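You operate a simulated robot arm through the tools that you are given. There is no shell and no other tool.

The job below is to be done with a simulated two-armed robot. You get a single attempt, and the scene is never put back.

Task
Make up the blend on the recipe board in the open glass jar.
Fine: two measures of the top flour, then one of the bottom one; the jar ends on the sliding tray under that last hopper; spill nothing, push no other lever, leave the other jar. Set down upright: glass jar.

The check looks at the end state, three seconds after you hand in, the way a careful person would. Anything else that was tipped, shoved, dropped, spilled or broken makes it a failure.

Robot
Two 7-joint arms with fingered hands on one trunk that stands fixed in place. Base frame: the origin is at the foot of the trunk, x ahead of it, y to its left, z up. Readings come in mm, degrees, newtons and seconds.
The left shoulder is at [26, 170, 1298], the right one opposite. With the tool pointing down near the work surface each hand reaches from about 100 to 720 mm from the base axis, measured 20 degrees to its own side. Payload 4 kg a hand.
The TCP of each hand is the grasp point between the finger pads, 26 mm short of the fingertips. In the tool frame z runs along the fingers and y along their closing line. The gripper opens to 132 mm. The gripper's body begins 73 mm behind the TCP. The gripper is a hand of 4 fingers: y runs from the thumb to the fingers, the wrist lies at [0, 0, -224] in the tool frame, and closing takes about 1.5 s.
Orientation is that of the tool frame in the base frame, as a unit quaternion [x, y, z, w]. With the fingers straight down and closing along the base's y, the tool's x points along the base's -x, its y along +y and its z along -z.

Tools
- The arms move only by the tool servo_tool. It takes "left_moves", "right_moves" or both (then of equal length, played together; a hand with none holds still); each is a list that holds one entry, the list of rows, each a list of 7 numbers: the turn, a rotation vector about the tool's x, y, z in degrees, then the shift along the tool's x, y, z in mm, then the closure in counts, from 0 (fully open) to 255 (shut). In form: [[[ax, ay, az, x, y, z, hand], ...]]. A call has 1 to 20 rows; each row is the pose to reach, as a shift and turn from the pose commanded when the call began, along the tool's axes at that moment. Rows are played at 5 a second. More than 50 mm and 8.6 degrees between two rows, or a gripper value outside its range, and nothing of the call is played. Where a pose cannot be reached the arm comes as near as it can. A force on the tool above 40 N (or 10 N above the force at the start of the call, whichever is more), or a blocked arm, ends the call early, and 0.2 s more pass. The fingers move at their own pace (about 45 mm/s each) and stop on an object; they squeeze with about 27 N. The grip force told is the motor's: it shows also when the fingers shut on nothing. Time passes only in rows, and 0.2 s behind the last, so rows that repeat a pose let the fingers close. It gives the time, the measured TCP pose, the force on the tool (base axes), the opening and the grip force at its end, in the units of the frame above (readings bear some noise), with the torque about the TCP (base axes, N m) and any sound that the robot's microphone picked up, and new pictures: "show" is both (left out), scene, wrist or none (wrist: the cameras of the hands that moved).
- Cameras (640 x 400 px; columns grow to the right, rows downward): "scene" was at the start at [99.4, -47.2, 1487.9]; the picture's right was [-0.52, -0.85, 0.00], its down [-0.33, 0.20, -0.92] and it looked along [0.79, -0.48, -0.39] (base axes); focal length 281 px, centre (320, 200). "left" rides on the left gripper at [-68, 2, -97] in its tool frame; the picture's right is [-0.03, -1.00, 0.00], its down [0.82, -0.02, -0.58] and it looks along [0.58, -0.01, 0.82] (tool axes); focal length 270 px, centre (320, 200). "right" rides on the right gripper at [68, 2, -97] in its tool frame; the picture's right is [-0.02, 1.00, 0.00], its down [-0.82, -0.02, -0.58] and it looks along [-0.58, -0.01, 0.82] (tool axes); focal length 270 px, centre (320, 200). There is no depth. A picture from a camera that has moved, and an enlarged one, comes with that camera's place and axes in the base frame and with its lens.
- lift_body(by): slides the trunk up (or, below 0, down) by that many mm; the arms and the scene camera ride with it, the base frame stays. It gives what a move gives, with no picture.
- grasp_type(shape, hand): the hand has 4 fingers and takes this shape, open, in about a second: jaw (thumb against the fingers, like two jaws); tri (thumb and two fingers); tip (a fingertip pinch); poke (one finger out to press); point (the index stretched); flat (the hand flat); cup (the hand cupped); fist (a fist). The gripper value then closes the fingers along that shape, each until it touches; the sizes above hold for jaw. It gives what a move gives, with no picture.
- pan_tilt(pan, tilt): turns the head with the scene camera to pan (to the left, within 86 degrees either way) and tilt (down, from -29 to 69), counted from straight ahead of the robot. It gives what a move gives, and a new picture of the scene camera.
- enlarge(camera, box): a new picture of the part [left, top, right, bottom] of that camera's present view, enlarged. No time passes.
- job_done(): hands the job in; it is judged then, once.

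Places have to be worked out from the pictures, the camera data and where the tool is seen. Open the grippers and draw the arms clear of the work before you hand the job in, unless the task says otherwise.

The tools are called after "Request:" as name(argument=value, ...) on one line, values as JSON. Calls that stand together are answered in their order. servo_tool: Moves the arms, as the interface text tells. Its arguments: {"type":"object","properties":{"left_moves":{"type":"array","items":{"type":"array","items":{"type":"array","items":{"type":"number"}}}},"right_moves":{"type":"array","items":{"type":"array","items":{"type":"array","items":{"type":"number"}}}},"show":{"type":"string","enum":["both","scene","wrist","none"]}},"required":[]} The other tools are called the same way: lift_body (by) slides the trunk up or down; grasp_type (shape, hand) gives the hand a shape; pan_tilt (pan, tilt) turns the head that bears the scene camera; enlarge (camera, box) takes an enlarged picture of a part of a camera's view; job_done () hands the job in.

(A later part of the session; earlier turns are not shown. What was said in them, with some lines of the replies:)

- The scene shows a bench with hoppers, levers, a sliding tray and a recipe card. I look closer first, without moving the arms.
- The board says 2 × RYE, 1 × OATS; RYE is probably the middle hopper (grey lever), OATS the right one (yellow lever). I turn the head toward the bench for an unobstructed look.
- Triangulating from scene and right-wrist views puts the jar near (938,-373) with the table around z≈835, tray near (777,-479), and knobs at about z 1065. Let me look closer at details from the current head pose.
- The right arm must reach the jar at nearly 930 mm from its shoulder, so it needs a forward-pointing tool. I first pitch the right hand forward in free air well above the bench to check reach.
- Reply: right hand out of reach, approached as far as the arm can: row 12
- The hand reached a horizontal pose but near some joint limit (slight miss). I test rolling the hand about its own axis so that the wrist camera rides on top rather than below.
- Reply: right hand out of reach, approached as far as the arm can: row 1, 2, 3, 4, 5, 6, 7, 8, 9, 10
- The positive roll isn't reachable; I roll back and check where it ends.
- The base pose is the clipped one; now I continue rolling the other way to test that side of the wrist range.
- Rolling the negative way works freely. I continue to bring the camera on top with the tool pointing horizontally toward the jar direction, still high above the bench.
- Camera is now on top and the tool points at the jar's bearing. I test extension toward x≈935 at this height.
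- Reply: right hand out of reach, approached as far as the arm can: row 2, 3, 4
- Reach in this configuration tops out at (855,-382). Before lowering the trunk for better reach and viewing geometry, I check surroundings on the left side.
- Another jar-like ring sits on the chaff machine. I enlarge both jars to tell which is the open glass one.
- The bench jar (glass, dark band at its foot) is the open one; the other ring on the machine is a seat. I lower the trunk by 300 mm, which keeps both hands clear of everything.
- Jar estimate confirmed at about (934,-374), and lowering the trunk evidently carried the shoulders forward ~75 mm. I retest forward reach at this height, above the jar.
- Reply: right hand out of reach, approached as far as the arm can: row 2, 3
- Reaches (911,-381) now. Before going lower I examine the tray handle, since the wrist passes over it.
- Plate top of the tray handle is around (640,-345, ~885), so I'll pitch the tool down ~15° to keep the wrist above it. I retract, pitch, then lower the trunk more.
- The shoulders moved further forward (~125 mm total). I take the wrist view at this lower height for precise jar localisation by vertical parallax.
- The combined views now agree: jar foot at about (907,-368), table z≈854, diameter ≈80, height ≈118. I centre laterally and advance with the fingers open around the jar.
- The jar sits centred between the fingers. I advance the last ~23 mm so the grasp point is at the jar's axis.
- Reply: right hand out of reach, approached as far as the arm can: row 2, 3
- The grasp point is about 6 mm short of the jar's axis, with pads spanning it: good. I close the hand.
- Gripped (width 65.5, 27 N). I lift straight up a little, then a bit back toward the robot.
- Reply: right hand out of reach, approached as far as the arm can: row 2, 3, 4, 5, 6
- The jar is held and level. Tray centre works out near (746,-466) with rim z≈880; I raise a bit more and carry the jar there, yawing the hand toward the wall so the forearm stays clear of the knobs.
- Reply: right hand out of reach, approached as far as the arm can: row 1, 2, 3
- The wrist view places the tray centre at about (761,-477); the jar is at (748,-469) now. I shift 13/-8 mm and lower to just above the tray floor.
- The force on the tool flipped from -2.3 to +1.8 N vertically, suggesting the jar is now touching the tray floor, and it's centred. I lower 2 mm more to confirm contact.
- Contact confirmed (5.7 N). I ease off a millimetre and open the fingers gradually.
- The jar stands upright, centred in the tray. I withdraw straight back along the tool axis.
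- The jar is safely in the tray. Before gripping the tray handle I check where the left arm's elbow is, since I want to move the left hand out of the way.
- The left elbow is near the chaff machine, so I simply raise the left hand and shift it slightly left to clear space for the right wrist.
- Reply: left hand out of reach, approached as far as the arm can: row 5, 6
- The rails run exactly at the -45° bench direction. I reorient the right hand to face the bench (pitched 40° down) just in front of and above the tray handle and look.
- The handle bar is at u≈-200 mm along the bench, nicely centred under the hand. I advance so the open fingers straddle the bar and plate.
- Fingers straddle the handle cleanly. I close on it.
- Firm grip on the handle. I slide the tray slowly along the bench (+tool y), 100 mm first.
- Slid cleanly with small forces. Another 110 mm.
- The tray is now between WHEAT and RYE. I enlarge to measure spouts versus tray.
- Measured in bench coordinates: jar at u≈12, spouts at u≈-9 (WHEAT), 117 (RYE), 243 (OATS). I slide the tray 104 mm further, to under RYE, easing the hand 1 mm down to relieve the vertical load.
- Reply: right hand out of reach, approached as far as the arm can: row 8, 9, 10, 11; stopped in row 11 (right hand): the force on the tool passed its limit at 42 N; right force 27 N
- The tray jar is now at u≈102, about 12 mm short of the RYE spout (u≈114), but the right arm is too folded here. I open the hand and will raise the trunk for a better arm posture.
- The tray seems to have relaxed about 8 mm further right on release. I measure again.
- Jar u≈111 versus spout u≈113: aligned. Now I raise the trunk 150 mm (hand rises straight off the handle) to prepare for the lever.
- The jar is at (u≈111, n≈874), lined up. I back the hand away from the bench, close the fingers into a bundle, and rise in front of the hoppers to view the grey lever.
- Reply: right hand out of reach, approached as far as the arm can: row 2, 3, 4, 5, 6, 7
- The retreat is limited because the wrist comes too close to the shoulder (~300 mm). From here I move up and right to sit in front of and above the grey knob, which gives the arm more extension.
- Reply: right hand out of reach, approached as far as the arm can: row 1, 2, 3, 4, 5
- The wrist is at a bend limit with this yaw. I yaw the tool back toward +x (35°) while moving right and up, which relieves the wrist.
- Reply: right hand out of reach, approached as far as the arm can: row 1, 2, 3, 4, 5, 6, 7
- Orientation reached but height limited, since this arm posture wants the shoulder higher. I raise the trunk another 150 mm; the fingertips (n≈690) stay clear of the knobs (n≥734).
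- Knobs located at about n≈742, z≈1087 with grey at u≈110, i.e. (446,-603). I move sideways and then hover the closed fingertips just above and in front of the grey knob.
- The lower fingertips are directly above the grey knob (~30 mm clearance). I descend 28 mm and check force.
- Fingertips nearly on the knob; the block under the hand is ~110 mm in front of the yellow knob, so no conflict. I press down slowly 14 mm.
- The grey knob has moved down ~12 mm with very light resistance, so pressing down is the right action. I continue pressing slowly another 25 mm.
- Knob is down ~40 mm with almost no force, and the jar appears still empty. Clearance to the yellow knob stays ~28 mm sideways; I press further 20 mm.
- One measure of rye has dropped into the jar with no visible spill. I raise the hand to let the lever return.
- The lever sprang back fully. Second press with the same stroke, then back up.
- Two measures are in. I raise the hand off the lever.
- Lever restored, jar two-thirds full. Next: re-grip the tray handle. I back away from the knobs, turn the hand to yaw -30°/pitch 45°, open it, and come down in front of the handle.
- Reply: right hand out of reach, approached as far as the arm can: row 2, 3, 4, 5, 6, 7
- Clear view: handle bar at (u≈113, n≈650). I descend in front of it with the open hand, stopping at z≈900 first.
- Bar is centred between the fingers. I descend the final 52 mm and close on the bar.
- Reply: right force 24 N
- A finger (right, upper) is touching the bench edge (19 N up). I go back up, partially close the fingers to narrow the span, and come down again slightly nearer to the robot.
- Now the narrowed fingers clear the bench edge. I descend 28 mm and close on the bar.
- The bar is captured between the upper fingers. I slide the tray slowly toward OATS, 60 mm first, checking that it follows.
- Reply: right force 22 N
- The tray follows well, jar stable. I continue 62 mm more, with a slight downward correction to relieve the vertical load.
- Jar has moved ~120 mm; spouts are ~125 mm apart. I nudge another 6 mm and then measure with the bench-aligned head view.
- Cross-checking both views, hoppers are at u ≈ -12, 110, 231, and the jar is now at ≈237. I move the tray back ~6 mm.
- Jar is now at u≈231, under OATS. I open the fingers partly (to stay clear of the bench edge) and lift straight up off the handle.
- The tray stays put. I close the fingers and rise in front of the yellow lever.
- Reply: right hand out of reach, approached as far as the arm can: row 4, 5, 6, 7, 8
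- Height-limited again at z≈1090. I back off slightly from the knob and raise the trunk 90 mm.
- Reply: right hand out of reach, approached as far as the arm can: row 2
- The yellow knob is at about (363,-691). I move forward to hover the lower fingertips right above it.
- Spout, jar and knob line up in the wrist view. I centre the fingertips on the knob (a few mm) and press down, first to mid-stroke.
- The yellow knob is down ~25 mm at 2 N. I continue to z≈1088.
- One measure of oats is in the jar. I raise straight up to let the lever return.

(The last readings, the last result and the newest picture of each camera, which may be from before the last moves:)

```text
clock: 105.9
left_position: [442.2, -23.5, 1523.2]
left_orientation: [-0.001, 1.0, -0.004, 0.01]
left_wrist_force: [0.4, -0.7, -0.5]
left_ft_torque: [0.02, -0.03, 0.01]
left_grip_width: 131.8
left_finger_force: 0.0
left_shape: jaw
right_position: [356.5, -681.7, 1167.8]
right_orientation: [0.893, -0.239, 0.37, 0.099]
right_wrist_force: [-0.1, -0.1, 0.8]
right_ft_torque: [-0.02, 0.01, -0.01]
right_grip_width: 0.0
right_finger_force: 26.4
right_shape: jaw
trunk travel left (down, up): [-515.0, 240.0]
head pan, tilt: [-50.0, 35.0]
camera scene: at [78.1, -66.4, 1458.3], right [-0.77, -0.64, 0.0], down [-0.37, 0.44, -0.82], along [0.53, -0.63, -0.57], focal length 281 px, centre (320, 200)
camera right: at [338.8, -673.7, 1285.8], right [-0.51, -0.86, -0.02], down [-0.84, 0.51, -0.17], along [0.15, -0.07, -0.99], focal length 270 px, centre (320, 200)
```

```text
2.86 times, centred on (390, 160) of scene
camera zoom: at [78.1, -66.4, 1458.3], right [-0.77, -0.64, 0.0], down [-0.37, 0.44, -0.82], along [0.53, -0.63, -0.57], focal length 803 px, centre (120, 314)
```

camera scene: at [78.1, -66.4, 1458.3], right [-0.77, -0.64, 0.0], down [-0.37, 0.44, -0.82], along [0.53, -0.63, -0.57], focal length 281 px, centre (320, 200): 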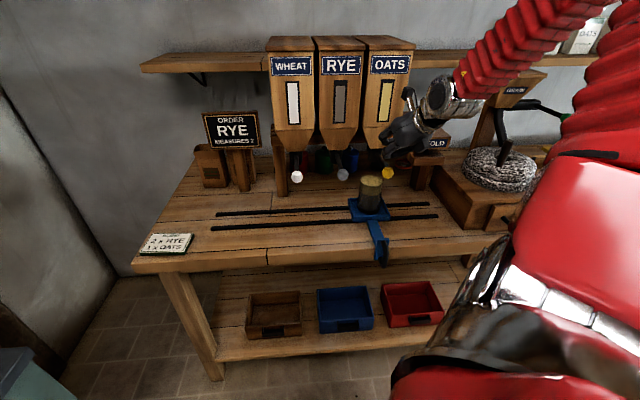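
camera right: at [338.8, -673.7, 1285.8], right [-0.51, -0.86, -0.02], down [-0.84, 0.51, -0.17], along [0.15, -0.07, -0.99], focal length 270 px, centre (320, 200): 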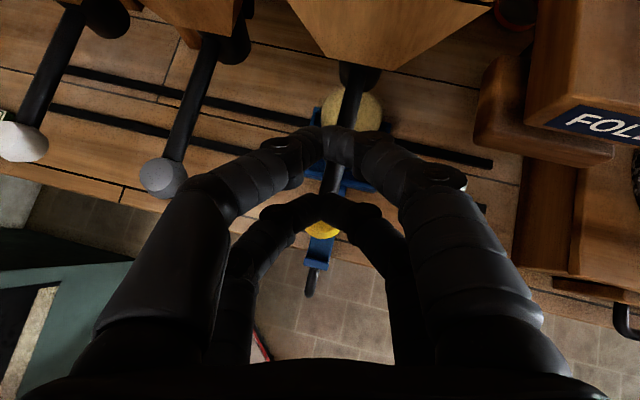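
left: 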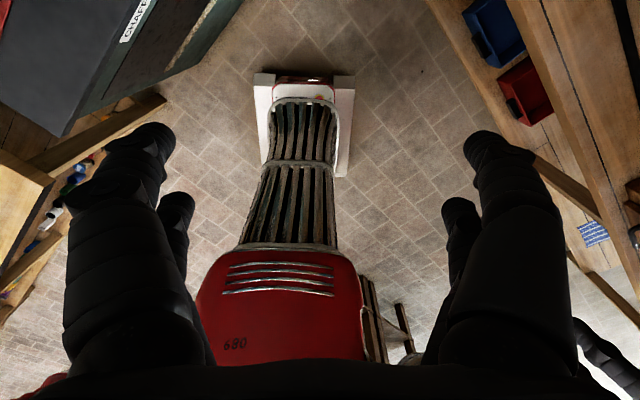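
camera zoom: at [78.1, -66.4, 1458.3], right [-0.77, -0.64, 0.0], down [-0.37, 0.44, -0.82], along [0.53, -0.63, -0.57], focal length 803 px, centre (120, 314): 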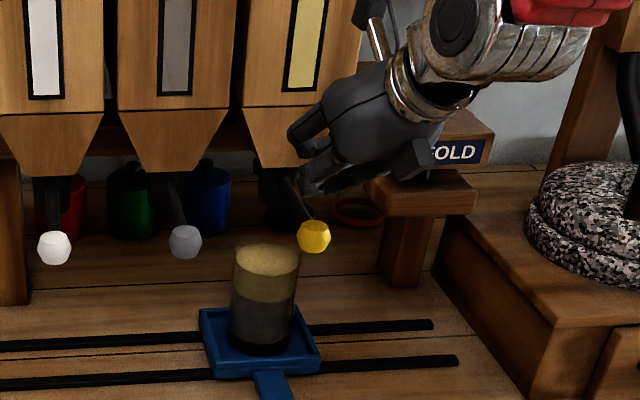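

Lever is back up, jar full of the three layers, nothing spilled. I withdraw the hand from the levers.

Request:
servo_tool(right_moves=[[[0, 0, 0, -9, -7.5, -13, 255], [0, 0, 0, -18.5, -15, -25.5, 255], [0, 0, 0, -28, -22.5, -38, 255], [0, 0, 0, -37, -29.9, -51, 255], [0, 0, 0, -45, -30, -60, 255], [0, 0, 0, -53, -30, -68, 255]]], show="scene")

Request:
lift_body(by=120)

```text
clock: 107.3
left_position: [442.2, -24.0, 1524.4]
left_orientation: [0.0, 1.0, -0.004, 0.01]
left_wrist_force: [1.0, -1.0, 0.1]
left_ft_torque: [-0.01, 0.02, 0.0]
left_grip_width: 131.8
left_finger_force: 0.0
left_shape: jaw
right_position: [306.1, -617.4, 1178.7]
right_orientation: [0.892, -0.239, 0.371, 0.099]
right_wrist_force: [-0.2, 0.2, 0.2]
right_ft_torque: [-0.02, 0.0, -0.02]
right_grip_width: 0.0
right_finger_force: 27.0
right_shape: jaw
right hand out of reach, approached as far as the arm can: row 6
trunk travel left (down, up): [-515.0, 240.0]
head pan, tilt: [-50.0, 35.0]
camera scene: at [78.3, -65.9, 1458.3], right [-0.77, -0.64, 0.0], down [-0.37, 0.44, -0.82], along [0.53, -0.63, -0.57], focal length 281 px, centre (320, 200)
```

scene: 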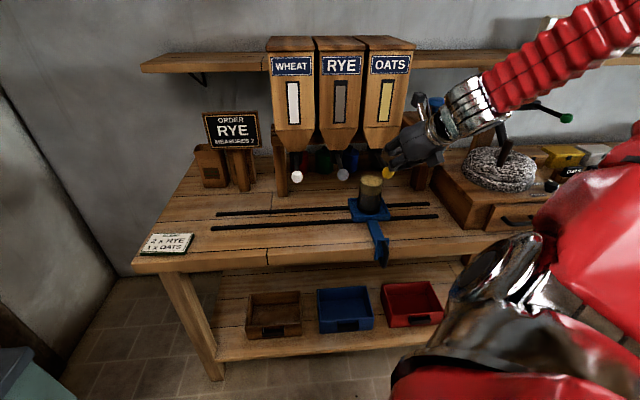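

```text
clock: 108.8
left_position: [440.3, -22.3, 1641.5]
left_orientation: [-0.001, 1.0, -0.004, 0.013]
left_wrist_force: [0.3, 0.3, 0.5]
left_ft_torque: [-0.01, 0.01, -0.03]
left_grip_width: 132.0
left_finger_force: 0.0
left_shape: jaw
right_position: [307.6, -618.5, 1298.4]
right_orientation: [0.893, -0.239, 0.369, 0.098]
right_wrist_force: [0.1, 0.0, 0.9]
right_ft_torque: [0.0, -0.04, 0.0]
right_grip_width: 0.0
right_finger_force: 27.4
right_shape: jaw
trunk travel left (down, up): [-635.0, 120.0]
head pan, tilt: [-50.0, 35.0]
```

The hand is above and ~100 mm in front of the hoppers. I open it and check the final scene.

Request:
servo_tool(right_moves=[[[0, 0, 0, 0, 0, 0, 150], [0, 0, 0, 0, 0, 0, 80], [0, 0, 0, 0, 0, 0, 0], [0, 0, 0, 0, 0, 0, 0], [0, 0, 0, 0, 0, 0, 0], [0, 0, 0, 0, 0, 0, 0], [0, 0, 0, 0, 0, 0, 0]]])

Request:
pan_tilt(pan=-48, tilt=40)

Request:
enlarge(camera="scene", box=[290, 100, 450, 260])

Request:
enlarge(camera="right", box=[180, 0, 500, 200])

```text
clock: 110.4
left_position: [441.2, -23.5, 1642.3]
left_orientation: [-0.001, 1.0, -0.005, 0.012]
left_wrist_force: [-0.4, 1.0, 0.9]
left_ft_torque: [-0.01, 0.02, -0.02]
left_grip_width: 131.9
left_finger_force: 0.0
left_shape: jaw
right_position: [306.8, -618.9, 1296.9]
right_orientation: [0.893, -0.239, 0.37, 0.098]
right_wrist_force: [0.2, 0.4, -0.2]
right_ft_torque: [-0.01, 0.01, 0.08]
right_grip_width: 124.1
right_finger_force: 0.0
right_shape: jaw
trunk travel left (down, up): [-635.0, 120.0]
head pan, tilt: [-50.0, 35.0]
camera scene: at [70.7, -66.1, 1578.6], right [-0.77, -0.64, 0.0], down [-0.37, 0.44, -0.82], along [0.53, -0.63, -0.57], focal length 281 px, centre (320, 200)
camera right: at [289.0, -610.9, 1414.8], right [-0.52, -0.86, -0.02], down [-0.84, 0.51, -0.17], along [0.15, -0.07, -0.99], focal length 270 px, centre (320, 200)
```

scene: 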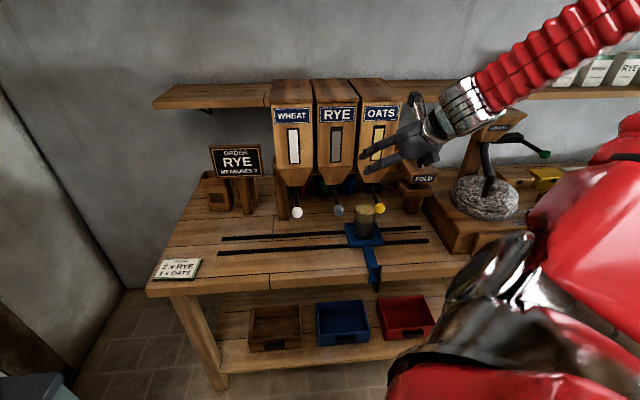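
right: 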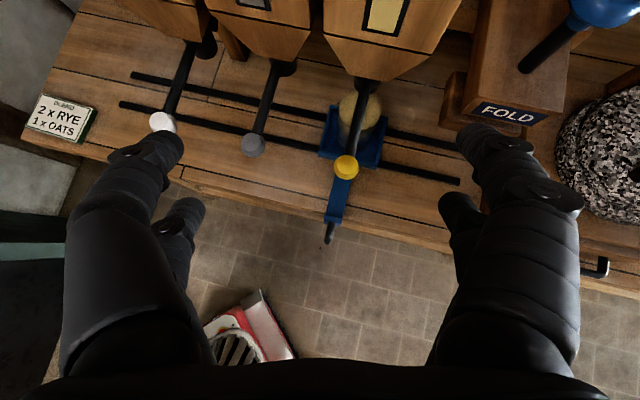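

```text
clock: 111.0
left_position: [440.1, -23.1, 1642.4]
left_orientation: [-0.002, 1.0, -0.004, 0.012]
left_wrist_force: [0.4, -0.3, -0.2]
left_ft_torque: [0.0, 0.0, 0.0]
left_grip_width: 132.2
left_finger_force: 0.0
left_shape: jaw
right_position: [307.3, -618.7, 1297.4]
right_orientation: [0.892, -0.239, 0.37, 0.098]
right_wrist_force: [-1.0, 0.4, -0.1]
right_ft_torque: [-0.02, 0.02, -0.02]
right_grip_width: 131.9
right_finger_force: 0.0
right_shape: jaw
trunk travel left (down, up): [-635.0, 120.0]
head pan, tilt: [-48.0, 40.0]
camera scene: at [71.0, -61.8, 1571.1], right [-0.74, -0.67, 0.0], down [-0.43, 0.48, -0.77], along [0.51, -0.57, -0.64], focal length 281 px, centre (320, 200)
```

scene: 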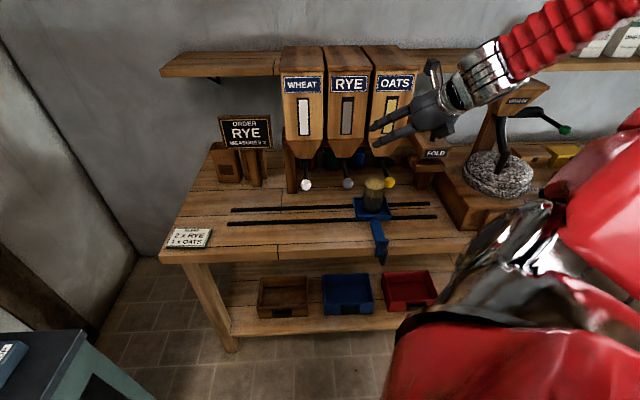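

```text
2.50 times, centred on (370, 180) of scene
camera zoom: at [71.0, -61.8, 1571.1], right [-0.74, -0.67, 0.0], down [-0.43, 0.48, -0.77], along [0.51, -0.57, -0.64], focal length 703 px, centre (195, 250)
```

zoom: 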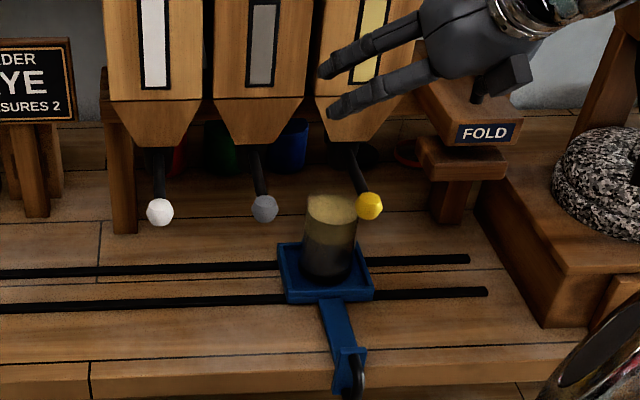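

```text
2.00 times, centred on (340, 100) of right
camera zoom: at [289.0, -610.9, 1414.8], right [-0.52, -0.86, -0.02], down [-0.84, 0.51, -0.17], along [0.15, -0.07, -0.99], focal length 541 px, centre (280, 400)
```

zoom: 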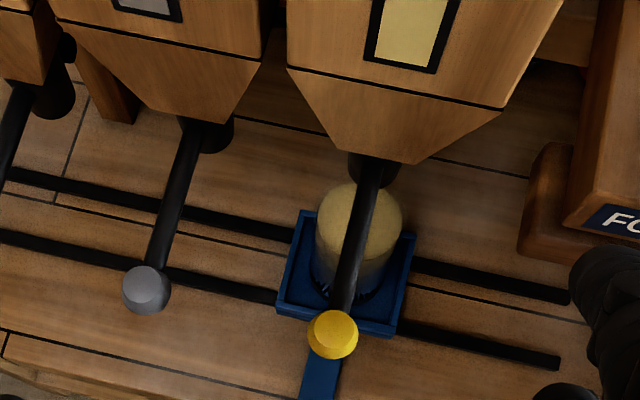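

The jar stands upright in the tray under OATS with two rye layers and one oats layer. No spill is visible, the levers are back up, the other jar is untouched, and both hands are open and clear. I hand the job in.

Request:
job_done()

```text
The job is handed in.
```

I've handed the job in. The blend is made up: the open glass jar holds two measures of rye with one measure of oats on top. I haven't seen the judge's result.

- **Jar:** it stands upright in the sliding tray, under the OATS hopper to within a few millimetres. I measured its position from the camera pictures.
- **Levers:** I pressed only the RYE lever (twice) and the OATS lever (once), and both came back up each time.
- **Surroundings:** the last pictures show no spilled flour, and nothing was tipped or shoved. I never moved the other jar, the one with the orange lid.
- **Contact along the way:** a fingertip once rested on the bench edge with about 20 N before I backed it off. During one slide the arm stopped when the force on it passed 40 N, while it was gripping the tray handle. Neither left a visible mark.
- **Arms:** both hands are open and clear of the bench and hoppers.
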